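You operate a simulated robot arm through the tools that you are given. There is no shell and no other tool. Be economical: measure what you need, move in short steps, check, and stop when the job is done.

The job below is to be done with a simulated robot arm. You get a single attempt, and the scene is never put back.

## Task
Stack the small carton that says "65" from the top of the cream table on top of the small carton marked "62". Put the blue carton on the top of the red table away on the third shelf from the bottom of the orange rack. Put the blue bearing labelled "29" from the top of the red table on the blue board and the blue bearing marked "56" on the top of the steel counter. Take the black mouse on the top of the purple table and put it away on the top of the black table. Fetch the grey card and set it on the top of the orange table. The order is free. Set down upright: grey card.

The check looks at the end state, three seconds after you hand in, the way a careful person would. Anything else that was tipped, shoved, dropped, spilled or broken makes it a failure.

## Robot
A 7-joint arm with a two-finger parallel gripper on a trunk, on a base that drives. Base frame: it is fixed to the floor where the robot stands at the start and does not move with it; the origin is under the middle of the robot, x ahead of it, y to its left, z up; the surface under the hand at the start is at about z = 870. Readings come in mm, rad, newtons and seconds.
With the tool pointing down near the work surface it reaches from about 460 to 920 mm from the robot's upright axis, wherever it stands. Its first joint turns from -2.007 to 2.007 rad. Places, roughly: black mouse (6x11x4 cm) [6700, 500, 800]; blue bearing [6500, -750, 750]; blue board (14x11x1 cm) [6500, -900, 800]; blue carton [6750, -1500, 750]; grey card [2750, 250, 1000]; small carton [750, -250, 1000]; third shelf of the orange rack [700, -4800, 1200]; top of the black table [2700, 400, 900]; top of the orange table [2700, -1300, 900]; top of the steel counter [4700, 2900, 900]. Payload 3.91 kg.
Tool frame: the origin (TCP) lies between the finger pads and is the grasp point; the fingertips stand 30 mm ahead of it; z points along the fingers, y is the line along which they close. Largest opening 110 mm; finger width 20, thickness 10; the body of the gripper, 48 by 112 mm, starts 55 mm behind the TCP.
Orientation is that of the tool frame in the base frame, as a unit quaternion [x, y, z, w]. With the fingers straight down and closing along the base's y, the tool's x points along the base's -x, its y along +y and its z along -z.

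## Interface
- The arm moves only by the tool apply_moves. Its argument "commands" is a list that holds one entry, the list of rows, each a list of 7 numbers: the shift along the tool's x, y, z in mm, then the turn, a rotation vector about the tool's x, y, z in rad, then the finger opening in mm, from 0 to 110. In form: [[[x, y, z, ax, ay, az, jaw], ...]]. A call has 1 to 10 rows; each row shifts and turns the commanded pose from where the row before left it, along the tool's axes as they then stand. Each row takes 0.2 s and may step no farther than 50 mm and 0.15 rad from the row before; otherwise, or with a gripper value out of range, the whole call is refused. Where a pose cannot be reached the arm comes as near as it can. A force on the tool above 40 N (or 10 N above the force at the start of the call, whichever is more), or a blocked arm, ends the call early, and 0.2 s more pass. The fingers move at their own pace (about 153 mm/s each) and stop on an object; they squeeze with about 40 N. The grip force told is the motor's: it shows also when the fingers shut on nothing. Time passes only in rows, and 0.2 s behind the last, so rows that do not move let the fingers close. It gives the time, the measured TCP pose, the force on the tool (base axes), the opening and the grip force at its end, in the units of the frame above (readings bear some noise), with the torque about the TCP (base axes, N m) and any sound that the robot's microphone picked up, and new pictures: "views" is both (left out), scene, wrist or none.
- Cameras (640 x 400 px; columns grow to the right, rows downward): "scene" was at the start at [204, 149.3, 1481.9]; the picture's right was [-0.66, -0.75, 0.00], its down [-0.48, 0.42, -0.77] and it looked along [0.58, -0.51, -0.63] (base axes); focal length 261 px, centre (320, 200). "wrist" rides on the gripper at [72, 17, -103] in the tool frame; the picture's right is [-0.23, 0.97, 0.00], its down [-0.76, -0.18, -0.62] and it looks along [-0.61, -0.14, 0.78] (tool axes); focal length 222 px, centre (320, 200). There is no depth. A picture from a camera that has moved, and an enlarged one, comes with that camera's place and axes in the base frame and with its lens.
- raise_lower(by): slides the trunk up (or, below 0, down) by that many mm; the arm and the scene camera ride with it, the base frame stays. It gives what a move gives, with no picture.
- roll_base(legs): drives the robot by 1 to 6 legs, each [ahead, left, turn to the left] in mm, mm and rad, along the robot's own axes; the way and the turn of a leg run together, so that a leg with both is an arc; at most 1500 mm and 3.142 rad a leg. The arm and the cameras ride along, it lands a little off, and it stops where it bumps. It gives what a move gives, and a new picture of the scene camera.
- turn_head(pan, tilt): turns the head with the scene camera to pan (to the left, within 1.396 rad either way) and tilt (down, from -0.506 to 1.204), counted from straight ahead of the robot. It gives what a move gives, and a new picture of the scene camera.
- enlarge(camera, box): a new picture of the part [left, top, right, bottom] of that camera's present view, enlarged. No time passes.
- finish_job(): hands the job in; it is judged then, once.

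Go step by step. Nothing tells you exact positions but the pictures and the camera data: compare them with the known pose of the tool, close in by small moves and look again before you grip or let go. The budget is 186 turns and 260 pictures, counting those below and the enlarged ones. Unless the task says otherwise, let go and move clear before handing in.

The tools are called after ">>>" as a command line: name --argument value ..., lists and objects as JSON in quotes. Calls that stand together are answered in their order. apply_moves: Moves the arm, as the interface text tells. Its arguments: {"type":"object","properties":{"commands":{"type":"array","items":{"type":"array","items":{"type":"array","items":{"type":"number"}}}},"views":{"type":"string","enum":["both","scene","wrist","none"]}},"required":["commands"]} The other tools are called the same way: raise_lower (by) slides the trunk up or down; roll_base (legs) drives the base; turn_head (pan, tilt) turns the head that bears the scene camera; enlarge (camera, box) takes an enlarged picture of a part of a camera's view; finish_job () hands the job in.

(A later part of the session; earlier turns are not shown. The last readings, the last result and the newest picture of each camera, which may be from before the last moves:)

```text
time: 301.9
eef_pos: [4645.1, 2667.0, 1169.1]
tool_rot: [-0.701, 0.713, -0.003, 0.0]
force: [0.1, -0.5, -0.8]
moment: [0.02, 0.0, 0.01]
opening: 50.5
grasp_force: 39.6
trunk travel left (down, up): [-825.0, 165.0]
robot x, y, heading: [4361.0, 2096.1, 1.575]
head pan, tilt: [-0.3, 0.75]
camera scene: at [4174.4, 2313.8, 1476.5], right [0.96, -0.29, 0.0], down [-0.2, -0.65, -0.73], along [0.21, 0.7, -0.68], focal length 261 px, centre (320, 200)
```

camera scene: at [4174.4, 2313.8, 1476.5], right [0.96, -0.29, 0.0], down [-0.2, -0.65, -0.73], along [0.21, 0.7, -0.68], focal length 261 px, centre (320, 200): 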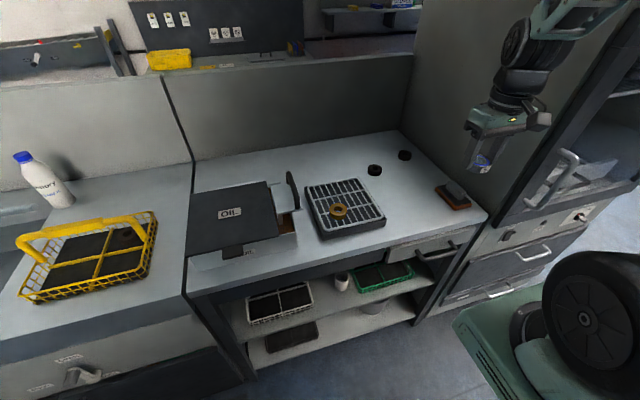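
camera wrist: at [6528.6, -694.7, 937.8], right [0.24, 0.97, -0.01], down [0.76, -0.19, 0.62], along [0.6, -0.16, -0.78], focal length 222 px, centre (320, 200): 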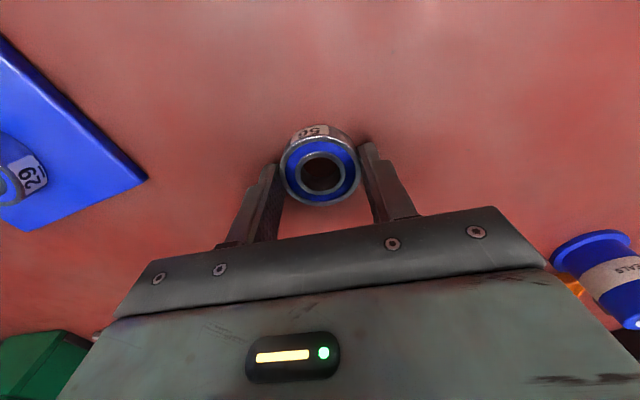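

I move over the free spot and lower part way.

>>> apply_moves --commands '[[[-36, -1.4, 5, 0, 0, 0, 35], [-36, -1.4, 10, 0, 0, 0, 35], [-36, -1.4, 10, 0, 0, 0, 35], [-36, -1.4, 20, 0, 0, 0, 35], [-34, -1.4, 20, 0, 0, 0, 35], [0, 0, 40, 0, 0, 0, 35], [0, 0, 45, 0, 0, 0, 35], [0, 0, 45, 0, 0, 0, 35], [0, 0, 0, 0, 0, 0, 35]]]' --views "both"

```text
time: 303.9
eef_pos: [4656.0, 2842.9, 974.5]
tool_rot: [-0.701, 0.713, -0.003, 0.001]
force: [-0.8, 0.6, -1.3]
moment: [0.0, 0.0, 0.01]
opening: 50.3
grasp_force: 39.4
trunk travel left (down, up): [-825.0, 165.0]
robot x, y, heading: [4360.2, 2091.4, 1.577]
head pan, tilt: [-0.3, 0.75]
camera scene: at [4174.4, 2313.8, 1476.4], right [0.96, -0.29, 0.0], down [-0.2, -0.65, -0.73], along [0.21, 0.7, -0.68], focal length 261 px, centre (320, 200)
camera wrist: at [4637.5, 2772.7, 1078.2], right [-0.97, 0.24, -0.01], down [0.19, 0.76, 0.62], along [0.15, 0.6, -0.78], focal length 222 px, centre (320, 200)
```

scene: 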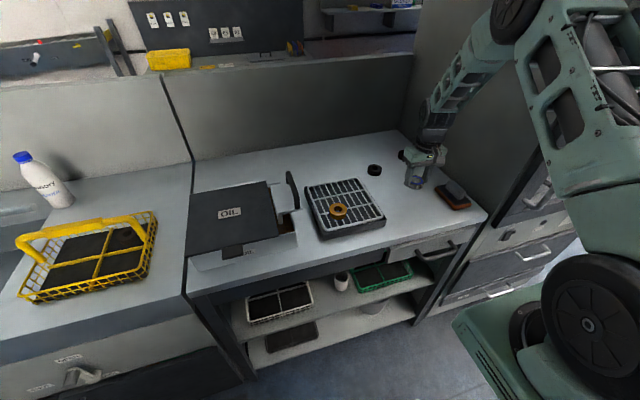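
wrist: 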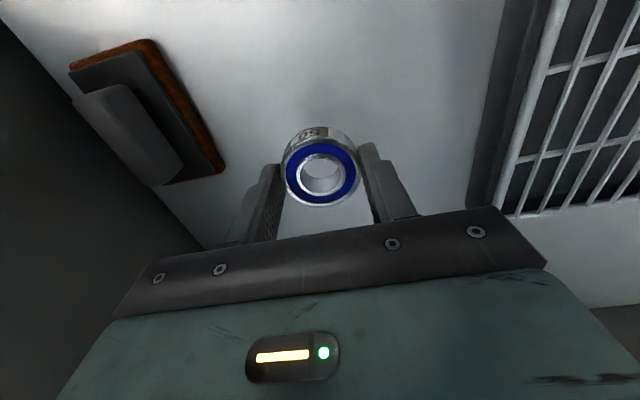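

>>> apply_moves --commands '[[[0, 0, 30, 0, 0, 0, 35], [0, 0, 15, 0, 0, 0, 35], [0, 0, 4, 0, 0, 0, 35], [0, 0, 4, 0, 0, 0, 35], [0, 0, 3, 0, 0, 0, 35], [0, 0, 3, 0, 0, 0, 35]]]' --views "wrist"

```text
time: 305.3
eef_pos: [4655.2, 2843.5, 913.2]
tool_rot: [-0.702, 0.712, -0.002, 0.0]
force: [-0.2, 1.1, -1.3]
moment: [-0.01, -0.03, -0.02]
opening: 50.5
grasp_force: 40.5
trunk travel left (down, up): [-825.0, 165.0]
robot x, y, heading: [4359.1, 2092.7, 1.582]
head pan, tilt: [-0.3, 0.75]
camera wrist: at [4638.2, 2772.8, 1018.0], right [-0.97, 0.24, -0.01], down [0.19, 0.76, 0.62], along [0.15, 0.6, -0.78], focal length 222 px, centre (320, 200)
```

wrist: 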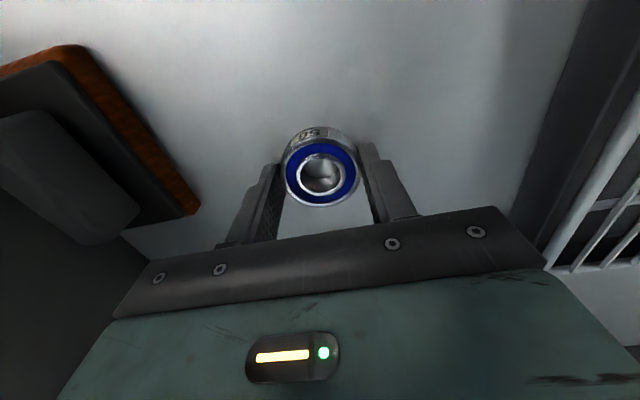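

>>> apply_moves --commands '[[[0, 0, 2.5, 0, 0, 0, 35], [0, 0, 2.5, 0, 0, 0, 35], [0, 0, 2.5, 0, 0, 0, 35], [0, 0, 2.5, 0, 0, 0, 35], [0, 0, 2, 0, 0, 0, 35]]]' --views "none"

```text
time: 306.3
eef_pos: [4657.0, 2844.8, 910.5]
tool_rot: [-0.702, 0.712, -0.001, 0.003]
force: [-3.6, -12.4, 23.0]
moment: [-0.39, 0.78, 0.34]
opening: 50.5
grasp_force: 39.9
trunk travel left (down, up): [-825.0, 165.0]
robot x, y, heading: [4356.5, 2091.3, 1.58]
head pan, tilt: [-0.3, 0.75]
stopped in row 4: the force on the tool passed its limit at 45 N (the readings are from after the stop); the commanded pose is now the measured one
```

Contact. Open and rise.

>>> apply_moves --commands '[[[0, 0, -1, 0, 0, 0, 35], [0, 0, 0, 0, 0, 0, 54], [0, 0, 0, 0, 0, 0, 65], [0, 0, 0, 0, 0, 0, 85], [0, 0, -20, 0, 0, 0, 85], [0, 0, -40, 0, 0, 0, 85], [0, 0, -45, 0, 0, 0, 85], [0, 0, -45, 0, 0, 0, 85], [0, 0, -45, 0, 0, 0, 85], [0, 0, -45, 0, 0, 0, 85]]]' --views "wrist"

>>> enlarge --camera "scene" --box '[360, 140, 488, 230]'

```text
time: 308.5
eef_pos: [4655.4, 2844.1, 1148.7]
tool_rot: [-0.701, 0.713, -0.002, 0.002]
force: [0.8, 0.9, 0.0]
moment: [0.0, 0.0, 0.01]
opening: 84.9
grasp_force: 0.1
trunk travel left (down, up): [-825.0, 165.0]
robot x, y, heading: [4357.5, 2095.6, 1.577]
head pan, tilt: [-0.3, 0.75]
camera wrist: at [4637.3, 2773.0, 1251.8], right [-0.97, 0.24, -0.01], down [0.19, 0.76, 0.62], along [0.15, 0.6, -0.78], focal length 222 px, centre (320, 200)
```

wrist: 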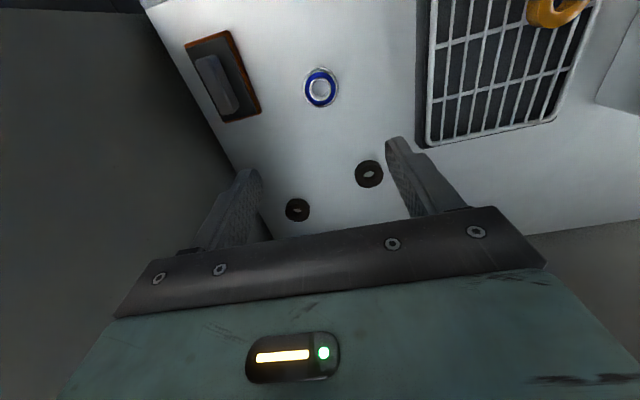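

```text
4.44 times, centred on (424, 185) of scene
camera zoom: at [4174.5, 2314.0, 1476.3], right [0.96, -0.29, 0.0], down [-0.2, -0.65, -0.73], along [0.21, 0.7, -0.68], focal length 1161 px, centre (-142, 267)
```

zoom: 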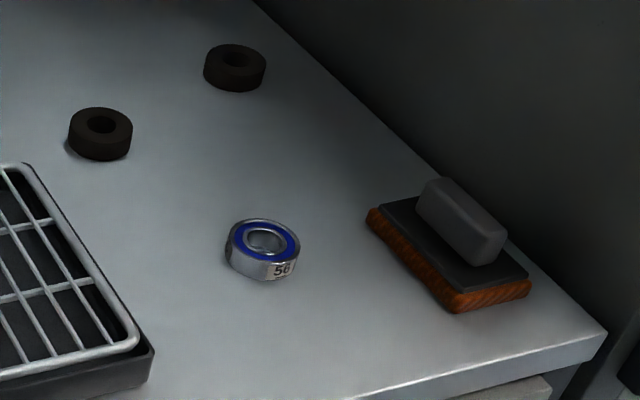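

Bearing 56 is on the steel counter. Retract and drive back to the red table for the blue carton.

>>> apply_moves --commands '[[[45, 0, -5, 0, 0, 0, 60], [45, 0, -5, 0, 0, 0, 60], [45, 0, -5, 0, 0, 0, 60], [40, 0, -5, 0, 0, 0, 60]]]' --views "none"

>>> roll_base --legs '[[-220, 0, 0], [0, -1450, 0], [0, 0, -1.575], [0, -1450, 0], [0, -1450, 0]]'

>>> turn_head --pan -0.5 --tilt 0.6

```text
time: 309.5
eef_pos: [4653.7, 2670.0, 1168.2]
tool_rot: [-0.702, 0.712, -0.002, 0.002]
force: [-0.7, 0.8, -0.1]
moment: [-0.02, 0.0, -0.01]
opening: 60.1
grasp_force: 0.1
trunk travel left (down, up): [-825.0, 165.0]
robot x, y, heading: [4360.1, 2092.1, 1.583]
head pan, tilt: [-0.3, 0.75]
```

```text
time: 335.2
eef_pos: [6421.2, -1298.4, 1167.9]
tool_rot: [0.008, 1.0, -0.003, 0.001]
force: [0.2, -0.7, -1.5]
moment: [0.01, -0.01, 0.0]
opening: 59.9
grasp_force: 0.1
trunk travel left (down, up): [-825.0, 165.0]
robot x, y, heading: [5844.9, -1006.6, 0.006]
head pan, tilt: [-0.3, 0.75]
camera scene: at [6061.0, -821.2, 1476.4], right [-0.29, -0.96, 0.0], down [-0.65, 0.2, -0.73], along [0.7, -0.21, -0.68], focal length 261 px, centre (320, 200)
```

scene: 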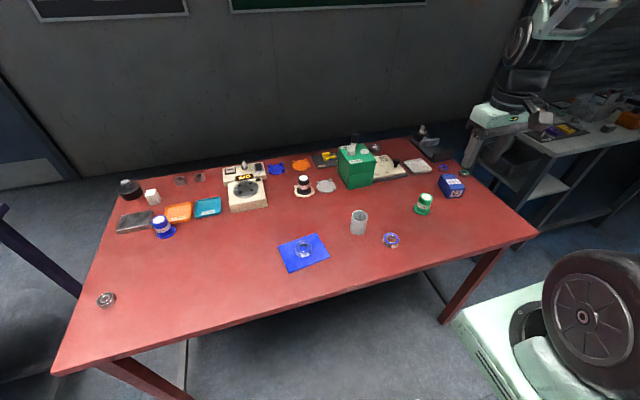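

```text
time: 336.0
eef_pos: [6421.3, -1298.0, 1167.5]
tool_rot: [0.007, 1.0, -0.003, 0.0]
force: [0.3, 0.0, -0.2]
moment: [0.04, -0.01, 0.0]
opening: 59.9
grasp_force: 0.0
trunk travel left (down, up): [-825.0, 165.0]
robot x, y, heading: [5842.3, -1001.8, 0.007]
head pan, tilt: [-0.499, 0.6]
camera scene: at [6059.6, -839.0, 1489.3], right [-0.47, -0.88, 0.0], down [-0.5, 0.27, -0.82], along [0.73, -0.39, -0.57], focal length 261 px, centre (320, 200)
```

scene: 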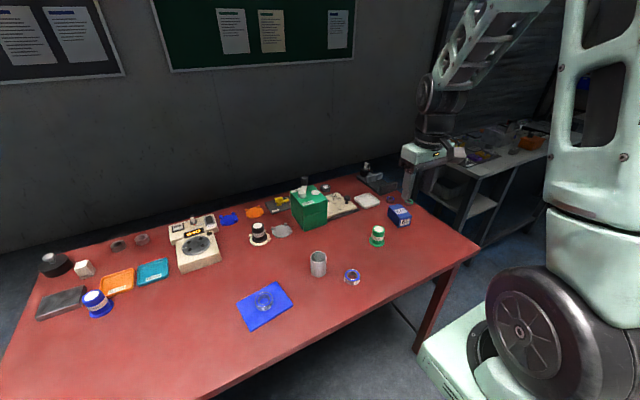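

The blue carton is near [6655,-1531]. I position and lower the trunk.

>>> roll_base --legs '[[110, -240, 0]]'

>>> raise_lower --by -130

>>> apply_moves --commands '[[[-30, 0, 10, 0, 0, 0, 110], [-30, 0, 20, 0, 0, 0, 110], [-30, 0, 20, 0, 0, 0, 110], [-20, 0, 20, 0, 0, 0, 110], [0, 0, 0, 0, 0, 0, 110]]]' --views "both"

```text
time: 337.9
eef_pos: [6534.8, -1538.9, 1168.0]
tool_rot: [0.006, 1.0, -0.003, 0.001]
force: [0.6, -1.0, 0.0]
moment: [0.05, -0.02, 0.0]
opening: 59.8
grasp_force: 0.1
trunk travel left (down, up): [-825.0, 165.0]
robot x, y, heading: [5951.2, -1245.4, 0.011]
head pan, tilt: [-0.499, 0.6]
camera scene: at [6170.9, -1079.5, 1489.3], right [-0.47, -0.88, 0.0], down [-0.5, 0.27, -0.83], along [0.73, -0.39, -0.56], focal length 261 px, centre (320, 200)
```

scene: 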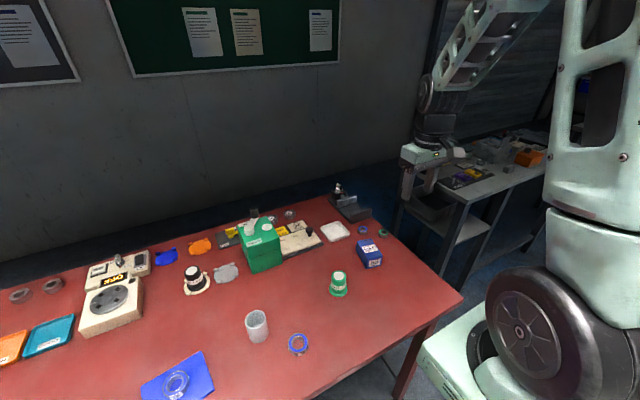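

```text
time: 339.4
eef_pos: [6535.3, -1538.0, 1037.3]
tool_rot: [0.006, 1.0, -0.003, 0.001]
force: [1.2, 1.1, 0.0]
moment: [-0.01, 0.0, 0.02]
opening: 60.0
grasp_force: 0.0
trunk travel left (down, up): [-695.0, 295.0]
robot x, y, heading: [5951.4, -1243.2, 0.011]
head pan, tilt: [-0.499, 0.6]
```

```text
time: 340.6
eef_pos: [6642.9, -1541.5, 968.0]
tool_rot: [0.005, 1.0, -0.003, 0.002]
force: [-0.2, -0.6, 0.5]
moment: [0.05, -0.03, 0.0]
opening: 109.9
grasp_force: 0.0
trunk travel left (down, up): [-695.0, 295.0]
robot x, y, heading: [5953.0, -1244.6, 0.009]
head pan, tilt: [-0.499, 0.6]
camera scene: at [6170.9, -1079.6, 1359.3], right [-0.47, -0.88, 0.0], down [-0.5, 0.27, -0.83], along [0.73, -0.39, -0.56], focal length 261 px, centre (320, 200)
camera wrist: at [6571.9, -1522.5, 1071.2], right [0.24, 0.97, -0.01], down [0.76, -0.18, 0.63], along [0.61, -0.15, -0.78], focal length 222 px, centre (320, 200)
```

scene: 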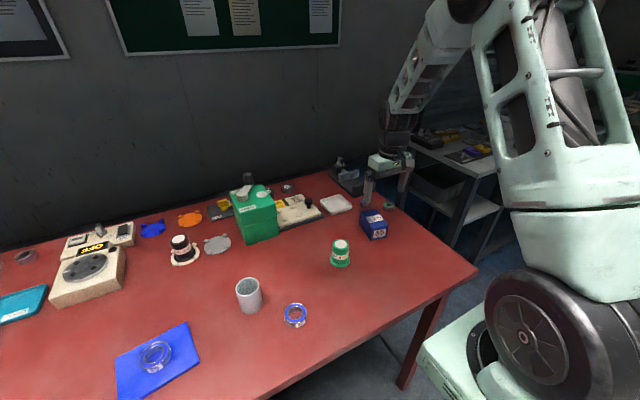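
wrist: 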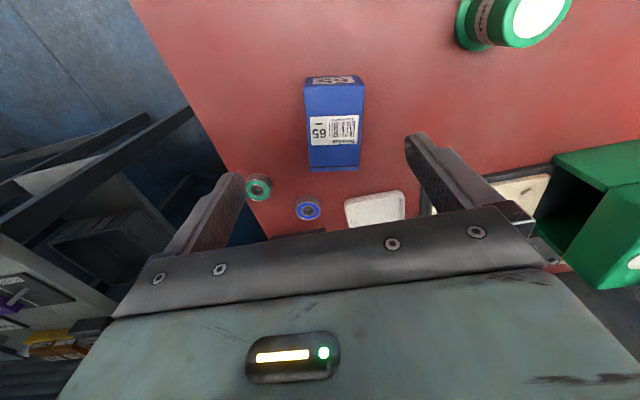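

Carton about 83×50 mm at [6657,-1528], turned -0.18 rad. Align and descend.

>>> apply_moves --commands '[[[-14, 13, 10, 0, 0, 0.085, 110], [0, 0, 25, 0, 0, 0.085, 110], [0, 0, 25, 0, 0, 0, 110], [0, 0, 0, 0, 0, 0, 110]]]' --views "wrist"

>>> enlarge --camera "scene" --box '[330, 150, 442, 250]'

```text
time: 341.6
eef_pos: [6659.2, -1527.0, 908.8]
tool_rot: [0.091, 0.996, -0.003, 0.001]
force: [0.0, -0.6, 0.0]
moment: [0.0, 0.01, -0.02]
opening: 110.1
grasp_force: 0.0
trunk travel left (down, up): [-695.0, 295.0]
robot x, y, heading: [5956.3, -1244.4, 0.013]
head pan, tilt: [-0.499, 0.6]
camera wrist: at [6590.5, -1495.9, 1011.4], right [0.4, 0.92, 0.0], down [0.72, -0.31, 0.63], along [0.57, -0.25, -0.78], focal length 222 px, centre (320, 200)
```

wrist: 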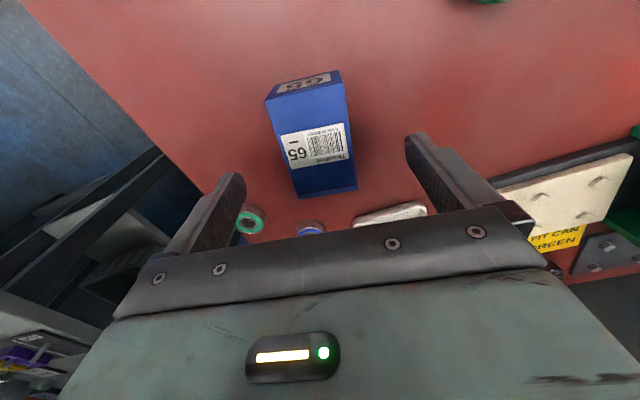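

```text
4.00 times, centred on (386, 200) of scene
camera zoom: at [6171.0, -1079.6, 1359.3], right [-0.47, -0.88, 0.0], down [-0.5, 0.27, -0.83], along [0.73, -0.39, -0.56], focal length 1045 px, centre (56, 200)
```

zoom: 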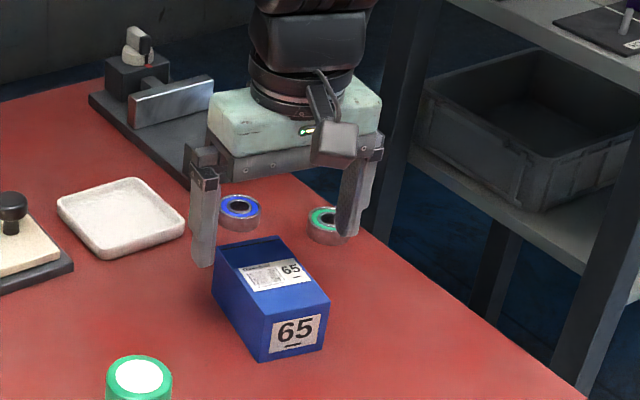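

>>> apply_moves --commands '[[[-6.8, -3.8, 20, 0, 0, 0.04, 110], [0, 0, 30, 0, 0, 0, 110], [0, 0, 22, 0, 0, 0, 110], [0, 0, 0, 0, 0, 0, 110]]]' --views "wrist"

```text
time: 342.6
eef_pos: [6665.6, -1531.1, 835.1]
tool_rot: [0.11, 0.994, -0.003, 0.0]
force: [0.6, -0.1, 0.8]
moment: [0.01, 0.0, -0.01]
opening: 109.9
grasp_force: 0.1
trunk travel left (down, up): [-695.0, 295.0]
robot x, y, heading: [5953.0, -1243.7, 0.011]
head pan, tilt: [-0.499, 0.6]
camera wrist: at [6597.8, -1498.0, 940.2], right [0.43, 0.9, 0.0], down [0.7, -0.34, 0.63], along [0.56, -0.28, -0.78], focal length 222 px, centre (320, 200)
```

wrist: 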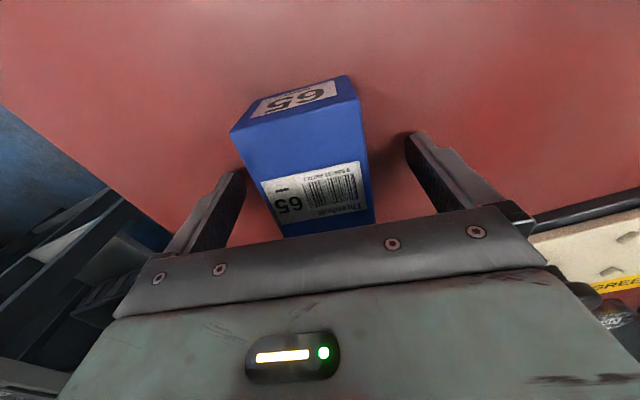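

>>> apply_moves --commands '[[[0, 0, 0, 0, 0, 0, 85], [0, 0, 0, 0, 0, 0, 65], [0, 0, 0, 0, 0, 0, 40], [0, 0, 0, 0, 0, 0, 40], [0, 0, -20, 0, 0, 0, 40], [0, 0, -30, 0, 0, 0, 40], [0, 0, 0, 0, 0, 0, 40]]]' --views "wrist"

>>> enlarge --camera "scene" --box '[330, 150, 442, 250]'

```text
time: 344.2
eef_pos: [6664.5, -1532.6, 887.5]
tool_rot: [0.11, 0.994, -0.003, 0.001]
force: [-0.9, -0.1, -2.1]
moment: [-0.01, -0.02, -0.01]
opening: 56.0
grasp_force: 40.5
trunk travel left (down, up): [-695.0, 295.0]
robot x, y, heading: [5954.0, -1247.6, 0.01]
head pan, tilt: [-0.499, 0.6]
camera wrist: at [6597.8, -1498.5, 990.4], right [0.43, 0.9, 0.0], down [0.7, -0.34, 0.63], along [0.56, -0.28, -0.78], focal length 222 px, centre (320, 200)
```

wrist: 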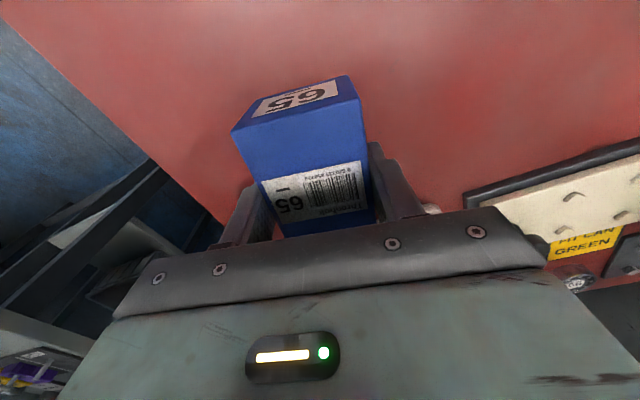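

```text
4.00 times, centred on (386, 200) of scene
camera zoom: at [6171.2, -1079.7, 1359.3], right [-0.47, -0.88, 0.0], down [-0.5, 0.27, -0.82], along [0.73, -0.39, -0.57], focal length 1045 px, centre (56, 200)
```

zoom: 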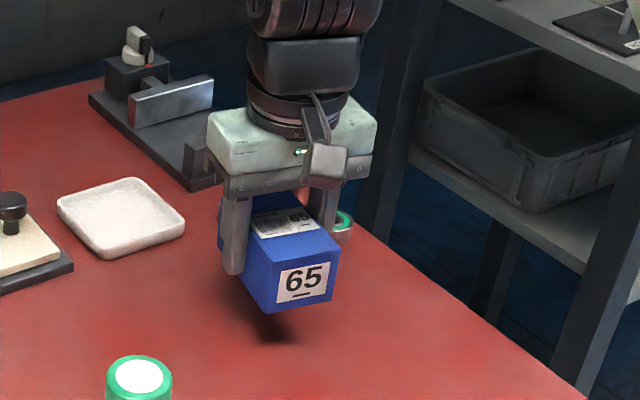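

Blue carton held. Retract, raise the trunk, back off and look south for a route to the orange rack.

>>> apply_moves --commands '[[[0, 0, -45, 0, 0, 0, 40], [0, 0, -45, 0, 0, 0, 40], [0, 0, -45, 0, 0, 0, 40], [40, 10, 0, 0, 0, -0.1, 40], [40, 5, 0, 0, 0, -0.1, 40], [30, 0, 0, 0, 0, 0, 40], [0, 0, 0, 0, 0, 0, 40]]]' --views "none"

>>> raise_lower --by 130

>>> roll_base --legs '[[-130, 0, 0], [0, 0, -1.57]]'

>>> turn_head --pan 0.0 --tilt 0.3

```text
time: 345.9
eef_pos: [6558.6, -1502.2, 1020.5]
tool_rot: [0.009, 1.0, -0.003, 0.0]
force: [0.8, -1.1, -2.8]
moment: [-0.01, 0.02, -0.01]
opening: 55.8
grasp_force: 40.1
trunk travel left (down, up): [-695.0, 295.0]
robot x, y, heading: [5957.2, -1246.1, 0.009]
head pan, tilt: [-0.499, 0.6]
```

```text
time: 347.4
eef_pos: [6559.2, -1500.3, 1150.7]
tool_rot: [0.011, 1.0, -0.003, 0.0]
force: [-0.6, 0.4, -2.6]
moment: [-0.03, -0.01, 0.01]
opening: 55.7
grasp_force: 40.5
trunk travel left (down, up): [-825.0, 165.0]
robot x, y, heading: [5957.6, -1245.4, 0.006]
head pan, tilt: [-0.499, 0.6]
```

```text
time: 352.6
eef_pos: [5556.9, -1844.6, 1150.8]
tool_rot: [0.723, 0.691, -0.003, -0.001]
force: [0.0, -0.1, -2.7]
moment: [0.02, -0.02, 0.02]
opening: 55.3
grasp_force: 40.1
trunk travel left (down, up): [-825.0, 165.0]
robot x, y, heading: [5827.9, -1249.3, -1.577]
head pan, tilt: [-0.499, 0.6]
camera scene: at [5984.8, -1467.9, 1489.3], right [-0.87, 0.49, 0.0], down [0.28, 0.49, -0.82], along [-0.4, -0.72, -0.57], focal length 261 px, centre (320, 200)
```

scene: 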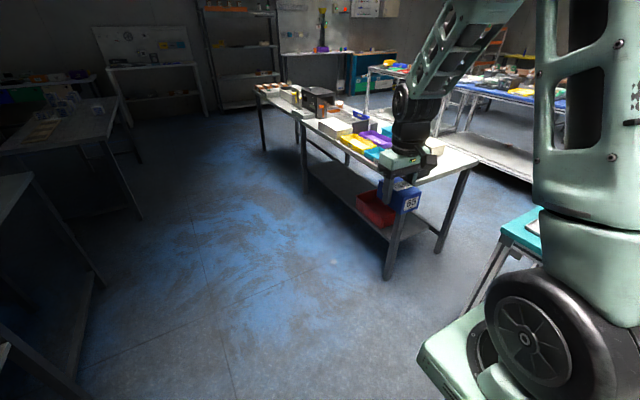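

```text
time: 353.5
eef_pos: [5557.6, -1844.6, 1151.0]
tool_rot: [0.723, 0.691, -0.002, -0.002]
force: [-0.4, -0.1, -2.4]
moment: [0.03, 0.0, -0.02]
opening: 55.6
grasp_force: 39.5
trunk travel left (down, up): [-825.0, 165.0]
robot x, y, heading: [5828.8, -1246.2, -1.582]
head pan, tilt: [0.0, 0.3]
camera scene: at [6026.9, -1484.3, 1516.7], right [-1.0, 0.01, 0.0], down [0.0, 0.3, -0.96], along [-0.01, -0.95, -0.3], focal length 261 px, centre (320, 200)
```

scene: 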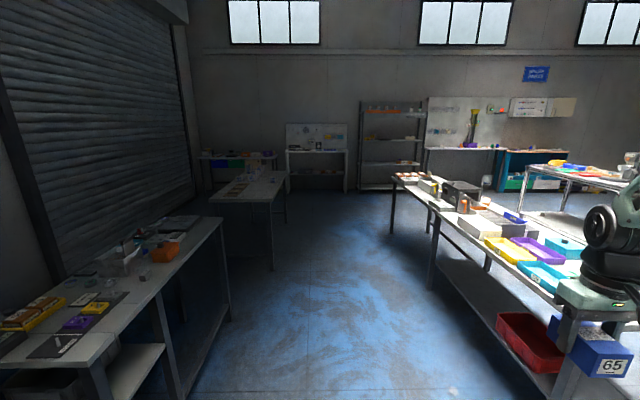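

The corridor south at x≈5830 is clear past the middle table (ends near y=-4760). I drive down it to the cross aisle.

>>> roll_base --legs '[[1500, 0, 0], [1500, 0, 0], [1400, 0, 0]]'

>>> turn_head --pan -1.35 --tilt 0.25

```text
time: 374.6
eef_pos: [5615.5, -6259.1, 1151.1]
tool_rot: [0.709, 0.705, -0.002, -0.002]
force: [0.1, 0.4, -2.2]
moment: [-0.01, 0.01, -0.02]
opening: 55.8
grasp_force: 39.8
trunk travel left (down, up): [-825.0, 165.0]
robot x, y, heading: [5862.6, -5650.4, -1.544]
head pan, tilt: [0.0, 0.3]
camera scene: at [6071.0, -5879.8, 1516.8], right [-1.0, -0.03, 0.0], down [-0.01, 0.3, -0.96], along [0.02, -0.95, -0.3], focal length 261 px, centre (320, 200)
```

scene: 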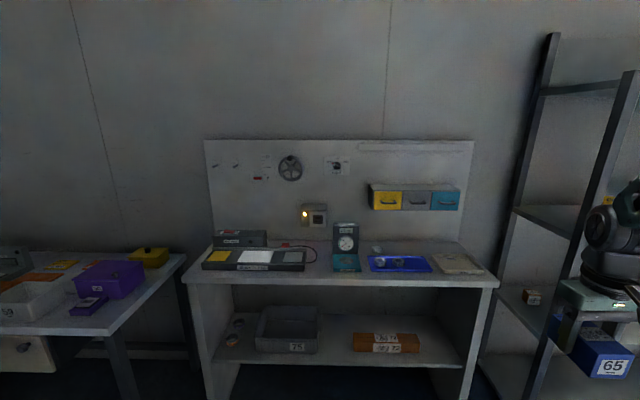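

```text
time: 376.1
eef_pos: [5616.1, -6257.7, 1151.6]
tool_rot: [0.709, 0.705, -0.002, -0.001]
force: [-0.2, 0.3, -2.6]
moment: [-0.02, -0.01, 0.02]
opening: 55.6
grasp_force: 39.7
trunk travel left (down, up): [-825.0, 165.0]
robot x, y, heading: [5857.3, -5649.0, -1.539]
head pan, tilt: [-1.349, 0.25]
camera scene: at [5978.1, -5809.5, 1521.5], right [-0.25, 0.97, 0.0], down [0.24, 0.06, -0.97], along [-0.94, -0.24, -0.25], focal length 261 px, centre (320, 200)
```

scene: 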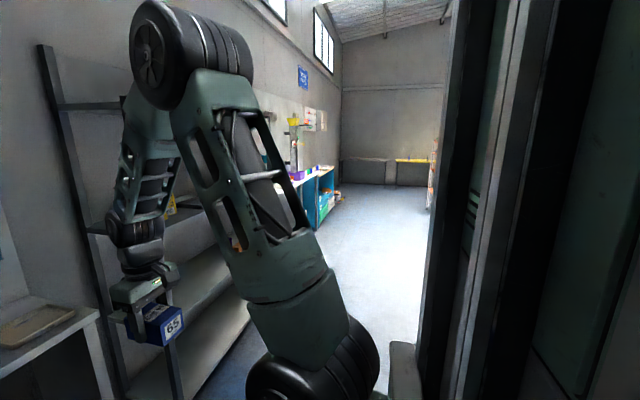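

West is clear along y≈-5650. I shift, turn to face west and drive on.

>>> roll_base --legs '[[0, -450, 0], [0, 0, -1.6], [1400, 0, 0], [1200, 0, 0]]'

>>> turn_head --pan 0.0 --tilt 0.2

```text
time: 394.8
eef_pos: [2229.5, -5383.5, 1151.4]
tool_rot: [1.0, -0.023, 0.0, -0.002]
force: [-0.6, -0.2, -2.6]
moment: [0.02, 0.01, -0.03]
opening: 55.7
grasp_force: 40.0
trunk travel left (down, up): [-825.0, 165.0]
robot x, y, heading: [2823.8, -5653.0, 3.127]
head pan, tilt: [-1.349, 0.25]
camera scene: at [2658.1, -5766.7, 1521.5], right [0.98, 0.2, 0.0], down [0.05, -0.24, -0.97], along [-0.2, 0.95, -0.25], focal length 261 px, centre (320, 200)
```

scene: 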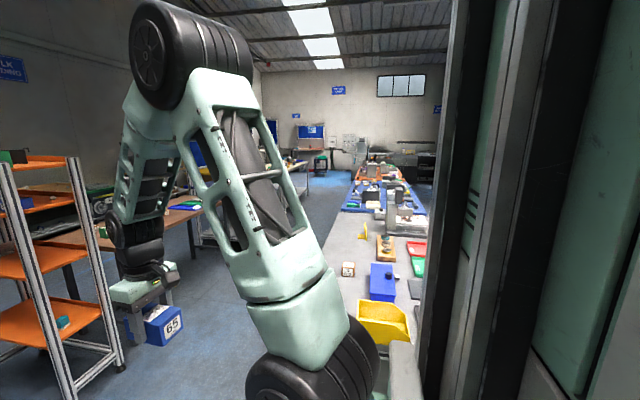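

```text
time: 396.3
eef_pos: [2230.7, -5384.2, 1151.5]
tool_rot: [1.0, -0.023, 0.0, -0.003]
force: [0.1, -0.8, -3.1]
moment: [0.03, 0.0, 0.02]
opening: 55.6
grasp_force: 39.6
trunk travel left (down, up): [-825.0, 165.0]
robot x, y, heading: [2821.4, -5656.6, 3.127]
head pan, tilt: [0.0, 0.201]
camera scene: at [2584.0, -5856.5, 1526.1], right [0.02, 1.0, 0.0], down [0.2, 0.0, -0.98], along [-0.98, 0.02, -0.2], focal length 261 px, centre (320, 200)
```

scene: 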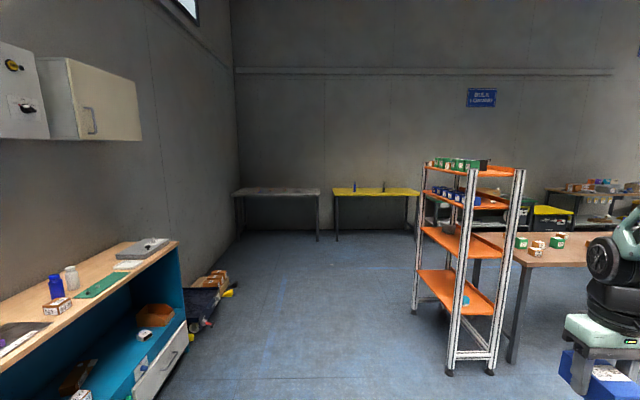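

The orange rack is at x 370–1066, y -4920…-4634; its third shelf (z≈1183) has only ~170 mm clearance, so I must re-grip the carton with a tilted tool. I look for a free table surface nearby.

>>> turn_head --pan -1.0 --tilt 0.45

```text
time: 397.6
eef_pos: [2229.9, -5383.9, 1153.0]
tool_rot: [1.0, -0.023, 0.0, -0.003]
force: [0.5, -0.3, -2.3]
moment: [0.04, 0.01, -0.01]
opening: 55.6
grasp_force: 39.7
trunk travel left (down, up): [-825.0, 165.0]
robot x, y, heading: [2824.1, -5653.5, 3.125]
head pan, tilt: [-1.0, 0.45]
camera scene: at [2628.7, -5780.0, 1502.9], right [0.85, 0.53, 0.0], down [0.23, -0.37, -0.9], along [-0.47, 0.77, -0.44], focal length 261 px, centre (320, 200)
```

scene: 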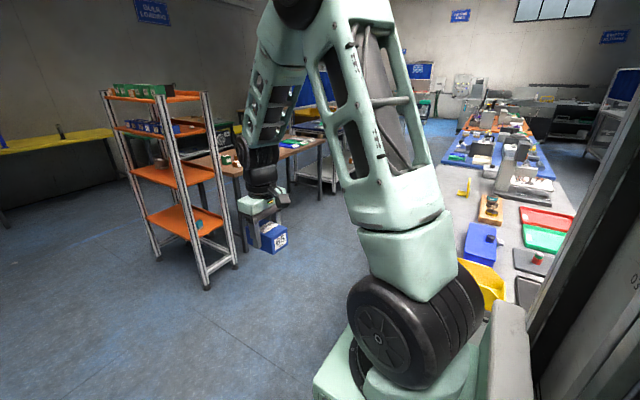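

>>> enlarge --camera "scene" --box '[90, 70, 250, 190]'

>>> enlarge --camera "scene" --box '[430, 140, 590, 320]'

```text
3.33 times, centred on (170, 130) of scene
camera zoom: at [2628.7, -5780.0, 1502.9], right [0.85, 0.53, 0.0], down [0.23, -0.37, -0.9], along [-0.47, 0.77, -0.44], focal length 871 px, centre (820, 433)
```

zoom: 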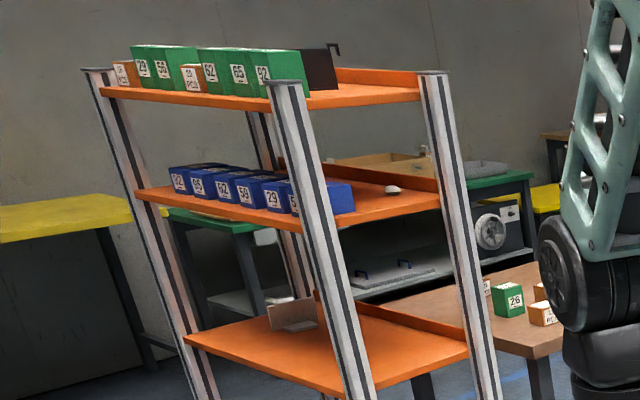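

```text
2.22 times, centred on (510, 230) of scene
camera zoom: at [2628.7, -5780.0, 1502.9], right [0.85, 0.53, 0.0], down [0.23, -0.37, -0.9], along [-0.47, 0.77, -0.44], focal length 580 px, centre (-102, 133)
```

zoom: 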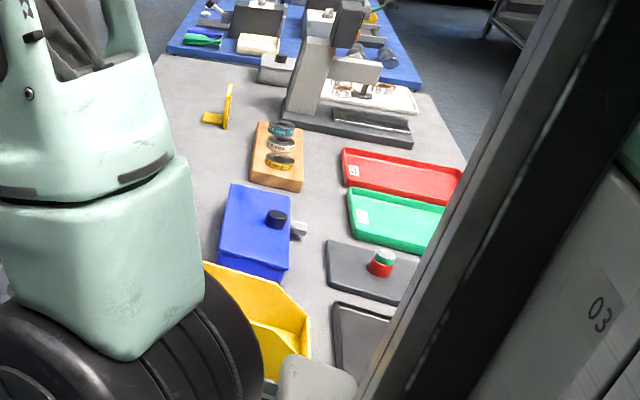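

I'll retract the arm a bit and drive to the east side of the rack and brown table to look at the free surface there.

>>> apply_moves --commands '[[[45, 0, 0, 0, 0, 0, 40], [45, 0, 0, 0, 0, 0, 40], [0, 0, 0, 0, 0, 0, 40]]]' --views "none"

>>> roll_base --legs '[[1040, 0, 0.015], [0, -600, 0]]'

>>> turn_head --pan -0.6 --tilt 0.5

```text
time: 398.4
eef_pos: [2320.3, -5389.7, 1150.5]
tool_rot: [1.0, -0.024, -0.001, -0.003]
force: [0.2, 0.1, -3.2]
moment: [0.01, -0.01, 0.01]
opening: 55.9
grasp_force: 40.4
trunk travel left (down, up): [-825.0, 165.0]
robot x, y, heading: [2825.6, -5657.7, 3.125]
head pan, tilt: [-1.0, 0.45]
```

```text
time: 406.6
eef_pos: [1291.8, -4810.3, 1150.3]
tool_rot: [1.0, -0.014, 0.0, -0.003]
force: [0.9, -0.2, -2.0]
moment: [0.0, 0.03, 0.01]
opening: 55.9
grasp_force: 40.2
trunk travel left (down, up): [-825.0, 165.0]
robot x, y, heading: [1804.1, -5069.6, -3.142]
head pan, tilt: [-1.0, 0.45]
camera scene: at [1608.4, -5196.5, 1502.9], right [0.84, 0.54, 0.0], down [0.24, -0.37, -0.9], along [-0.49, 0.76, -0.44], focal length 261 px, centre (320, 200)
```

scene: 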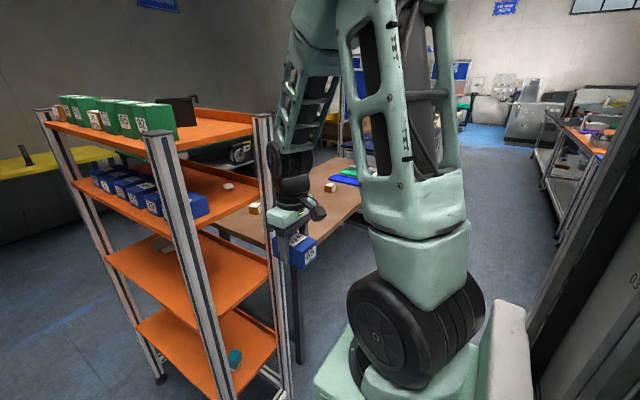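

```text
time: 407.4
eef_pos: [1292.8, -4810.3, 1150.0]
tool_rot: [1.0, -0.016, -0.001, -0.003]
force: [0.0, -0.5, -1.6]
moment: [-0.03, 0.02, -0.01]
opening: 55.8
grasp_force: 40.8
trunk travel left (down, up): [-825.0, 165.0]
robot x, y, heading: [1802.0, -5068.2, -3.14]
head pan, tilt: [-0.6, 0.499]
camera scene: at [1583.1, -5222.3, 1498.4], right [0.56, 0.83, 0.0], down [0.4, -0.27, -0.88], along [-0.72, 0.5, -0.48], focal length 261 px, centre (320, 200)
```

scene: 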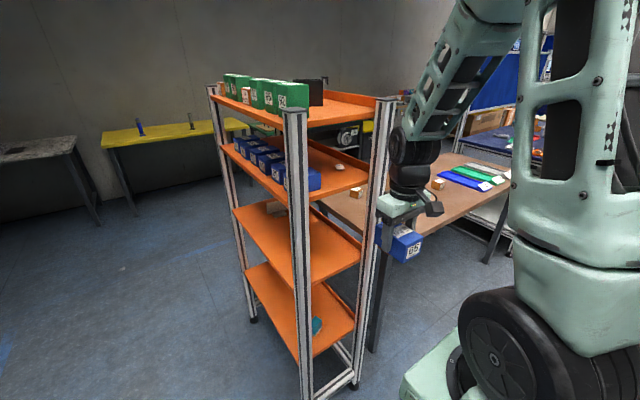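

The brown table next to the rack has free space. I strafe on to face it.

>>> roll_base --legs '[[0, -550, 0]]'

>>> turn_head --pan -0.4 --tilt 0.75

```text
time: 410.6
eef_pos: [1292.3, -4267.8, 1150.1]
tool_rot: [1.0, -0.015, 0.0, -0.003]
force: [-1.0, 0.3, -3.3]
moment: [-0.03, 0.0, 0.03]
opening: 55.4
grasp_force: 40.2
trunk travel left (down, up): [-825.0, 165.0]
robot x, y, heading: [1802.5, -4525.5, -3.148]
head pan, tilt: [-0.6, 0.499]
camera scene: at [1582.5, -4679.1, 1498.4], right [0.56, 0.83, 0.0], down [0.4, -0.27, -0.88], along [-0.72, 0.5, -0.48], focal length 261 px, centre (320, 200)
```

scene: 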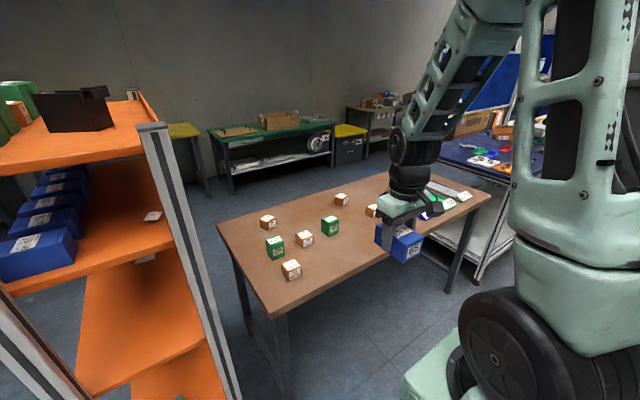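

```text
time: 411.4
eef_pos: [1292.1, -4266.9, 1150.3]
tool_rot: [1.0, -0.015, 0.0, -0.003]
force: [-0.6, -0.2, -1.1]
moment: [0.02, -0.01, -0.01]
opening: 55.7
grasp_force: 40.0
trunk travel left (down, up): [-825.0, 165.0]
robot x, y, heading: [1801.7, -4526.1, -3.14]
head pan, tilt: [-0.4, 0.75]
camera scene: at [1581.2, -4698.2, 1476.5], right [0.39, 0.92, 0.0], down [0.63, -0.27, -0.73], along [-0.67, 0.28, -0.68], focal length 261 px, centre (320, 200)
```

scene: 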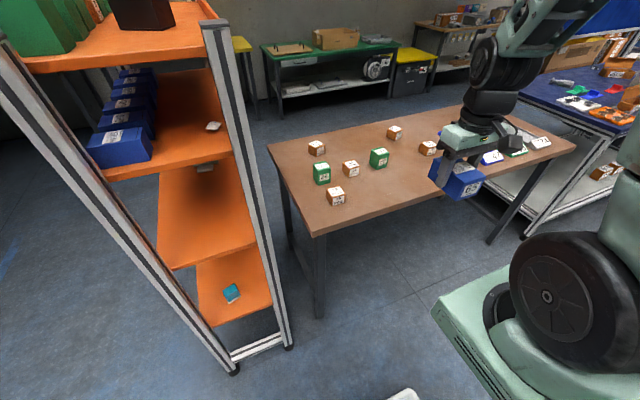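

Free spot at about [955,-4200] on the brown table. I roll closer and lower the trunk, then bring the carton over the spot.

>>> roll_base --legs '[[160, 0, 0]]'

>>> raise_lower --by -130

>>> apply_moves --commands '[[[-36, -13, 0, 0, 0, 0, 40], [-36, -13, 0, 0, 0, 0, 40], [-36, -13, 10, 0, 0, 0, 40], [-36, -13, 20, 0, 0, 0, 40], [-32, -13, 30, 0, 0, 0, 40], [0, 0, 40, 0, 0, 0, 40], [0, 0, 0, 0, 0, 0, 40]]]' --views "wrist"

>>> enlarge --camera "scene" --box '[260, 90, 500, 240]'

```text
time: 412.8
eef_pos: [1133.0, -4267.0, 1151.8]
tool_rot: [1.0, -0.015, 0.0, -0.003]
force: [1.5, 0.0, -1.4]
moment: [-0.06, 0.02, -0.07]
opening: 55.6
grasp_force: 40.0
trunk travel left (down, up): [-825.0, 165.0]
robot x, y, heading: [1644.9, -4530.8, -3.137]
head pan, tilt: [-0.4, 0.75]
camera scene: at [1423.1, -4698.2, 1476.5], right [0.39, 0.92, 0.0], down [0.63, -0.27, -0.73], along [-0.67, 0.28, -0.68], focal length 261 px, centre (320, 200)
```

scene: 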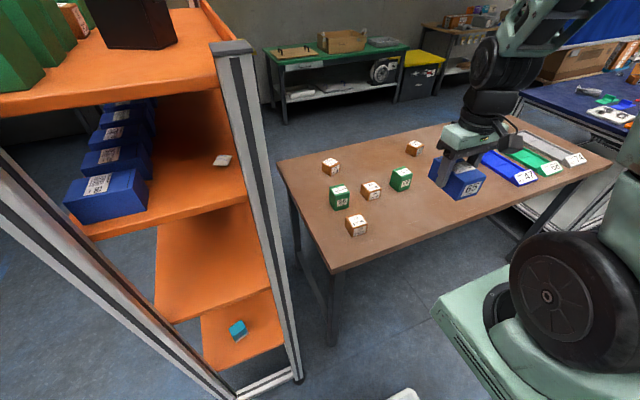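

```text
time: 414.4
eef_pos: [1134.1, -4266.9, 1020.3]
tool_rot: [1.0, -0.016, 0.0, -0.003]
force: [-1.4, -0.4, -2.8]
moment: [-0.01, 0.0, -0.03]
opening: 55.8
grasp_force: 40.3
trunk travel left (down, up): [-695.0, 295.0]
robot x, y, heading: [1641.9, -4523.5, -3.143]
head pan, tilt: [-0.4, 0.75]
```

```text
time: 415.9
eef_pos: [960.2, -4193.7, 921.4]
tool_rot: [1.0, -0.015, -0.001, -0.002]
force: [0.1, -0.4, -2.9]
moment: [-0.04, -0.01, 0.02]
opening: 56.0
grasp_force: 39.8
trunk travel left (down, up): [-695.0, 295.0]
robot x, y, heading: [1644.8, -4526.2, -3.14]
head pan, tilt: [-0.4, 0.75]
camera wrist: at [1031.5, -4212.6, 1024.4], right [-0.26, -0.97, -0.01], down [-0.76, 0.2, 0.62], along [-0.6, 0.16, -0.78], focal length 222 px, centre (320, 200)
```

wrist: 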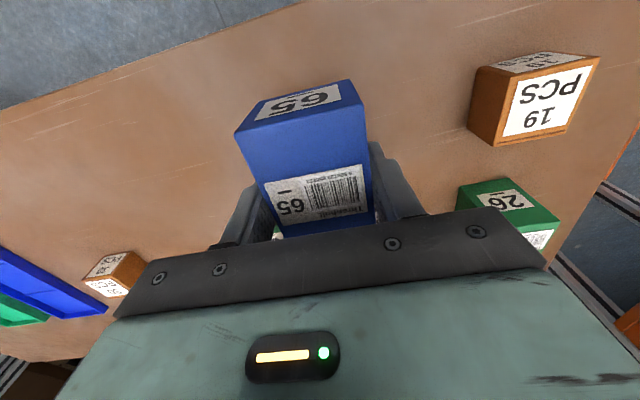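

```text
2.67 times, centred on (380, 165) of scene
camera zoom: at [1423.0, -4698.2, 1346.4], right [0.39, 0.92, 0.0], down [0.63, -0.27, -0.73], along [-0.67, 0.28, -0.68], focal length 696 px, centre (160, 293)
```

zoom: 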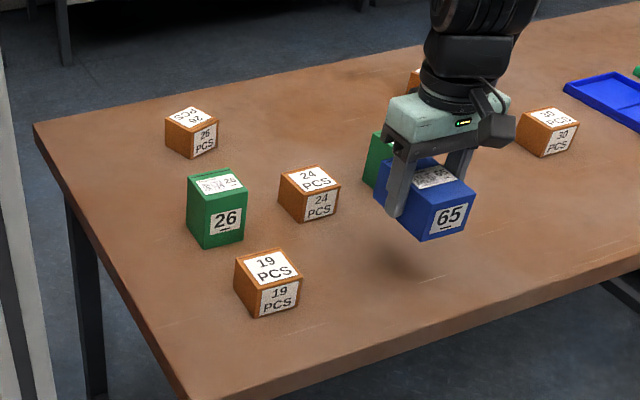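

>>> apply_moves --commands '[[[0, 0, 30, 0, 0, 0, 40], [0, 0, 30, 0, 0, 0, 40], [0, 0, 12, 0, 0, 0, 40], [0, 0, 4, 0, 0, 0, 40], [0, 0, 4, 0, 0, 0, 40], [0, 0, 3, 0, 0, 0, 40], [0, 0, 3, 0, 0, 0, 40], [0, 0, 3, 0, 0, 0, 40]]]' --views "none"

>>> enlarge --camera "scene" --box '[360, 120, 480, 210]'

```text
time: 417.8
eef_pos: [957.8, -4193.5, 835.1]
tool_rot: [1.0, -0.016, -0.003, -0.004]
force: [6.2, 0.8, 40.4]
moment: [-1.08, -0.09, 0.16]
opening: 55.7
grasp_force: 40.2
trunk travel left (down, up): [-695.0, 295.0]
robot x, y, heading: [1644.7, -4526.9, 3.144]
head pan, tilt: [-0.4, 0.75]
```

```text
4.44 times, centred on (420, 165) of scene
camera zoom: at [1424.7, -4698.8, 1347.4], right [0.39, 0.92, 0.0], down [0.63, -0.27, -0.73], along [-0.67, 0.28, -0.68], focal length 1161 px, centre (-124, 356)
```

zoom: 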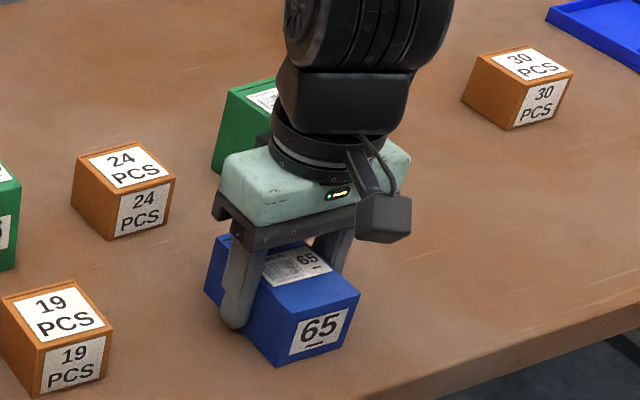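

The carton rests on the table (z=800). For the tilted re-grip I want it nearer the edge (x≈1050), so I slide it over by lifting slightly, moving 35 mm, and setting it down.

>>> apply_moves --commands '[[[0, 0, -15, 0, 0, 0, 40], [18, 0, 0, 0, 0, 0, 40], [18, 0, 0, 0, 0, 0, 40], [0, 0, 8, 0, 0, 0, 40], [0, 0, 2, 0, 0, 0, 40], [0, 0, 2, 0, 0, 0, 40], [0, 0, 0, 0, 0, 0, 40]]]' --views "none"

```text
time: 419.4
eef_pos: [995.9, -4196.8, 835.7]
tool_rot: [1.0, -0.015, -0.001, -0.003]
force: [3.6, -2.4, 10.5]
moment: [-0.45, 0.53, 0.2]
opening: 55.6
grasp_force: 40.1
trunk travel left (down, up): [-695.0, 295.0]
robot x, y, heading: [1645.8, -4522.4, -3.141]
head pan, tilt: [-0.4, 0.75]
```

>>> apply_moves --commands '[[[0, 0, 0, 0, 0, 0, 60], [0, 0, 0, 0, 0, 0, 75], [0, 0, 0, 0, 0, 0, 90], [0, 0, -25, 0, 0, 0, 90], [0, 0, -45, 0, 0, 0, 90], [0, 0, -30, 0, 0, 0, 90], [0, 0, 0, 0, 0, 0, 90]]]' --views "wrist"

>>> apply_moves --commands '[[[0, 0, 0, 0, -0.14, 0, 90], [0, 0, 0, 0, -0.14, 0, 90], [0, 0, 0, 0, -0.14, 0, 90], [0, 0, 0, 0, -0.14, 0, 90], [0, 0, 0, 0, -0.14, 0, 90], [0, 0, 0, 0, -0.14, 0, 90], [0, 0, 0, 0, -0.14, 0, 90], [0, 0, 0, 0, -0.14, 0, 90], [0, 0, 0, 0, -0.14, 0, 90], [0, 0, 0, 0, 0, 0, 90]]]' --views "both"

```text
time: 420.9
eef_pos: [996.4, -4196.3, 933.6]
tool_rot: [1.0, -0.015, 0.0, -0.002]
force: [-0.2, 0.7, -0.6]
moment: [-0.03, -0.02, 0.0]
opening: 89.9
grasp_force: 0.0
trunk travel left (down, up): [-695.0, 295.0]
robot x, y, heading: [1643.4, -4525.6, -3.144]
head pan, tilt: [-0.4, 0.75]
camera wrist: at [1069.1, -4216.3, 1038.0], right [-0.26, -0.97, 0.0], down [-0.76, 0.2, 0.62], along [-0.6, 0.16, -0.78], focal length 222 px, centre (320, 200)
```

wrist: 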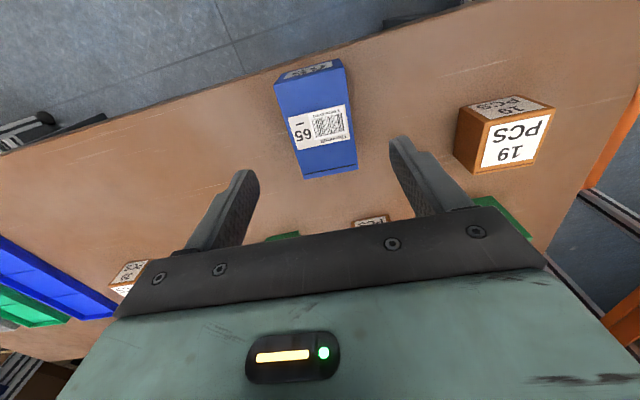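

```text
time: 423.1
eef_pos: [996.2, -4196.7, 934.9]
tool_rot: [0.807, -0.011, -0.59, -0.011]
force: [-0.2, 0.3, -0.2]
moment: [0.02, 0.01, 0.0]
opening: 90.0
grasp_force: 0.0
trunk travel left (down, up): [-695.0, 295.0]
robot x, y, heading: [1638.3, -4526.9, -3.144]
head pan, tilt: [-0.4, 0.75]
camera scene: at [1423.0, -4698.3, 1346.4], right [0.39, 0.92, 0.0], down [0.63, -0.27, -0.73], along [-0.67, 0.28, -0.68], focal length 261 px, centre (320, 200)
camera wrist: at [1116.1, -4217.5, 897.7], right [-0.1, -0.97, 0.21], down [0.37, 0.16, 0.92], along [-0.92, 0.17, 0.34], focal length 222 px, centre (320, 200)
```

scene: 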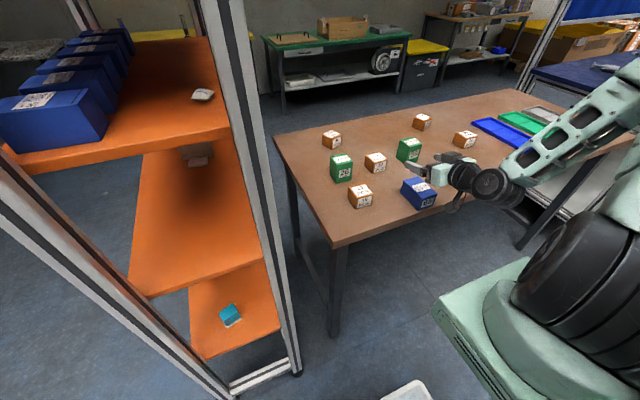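
wrist: 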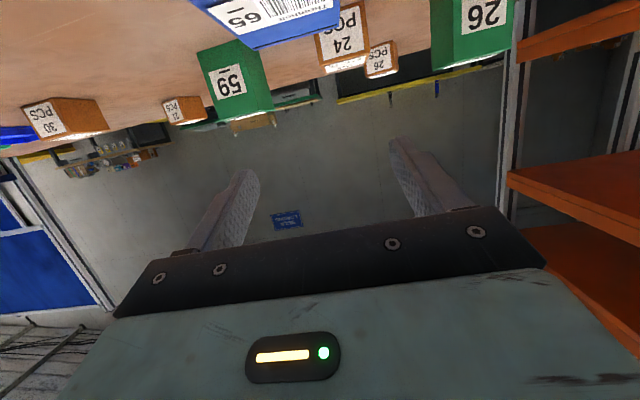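

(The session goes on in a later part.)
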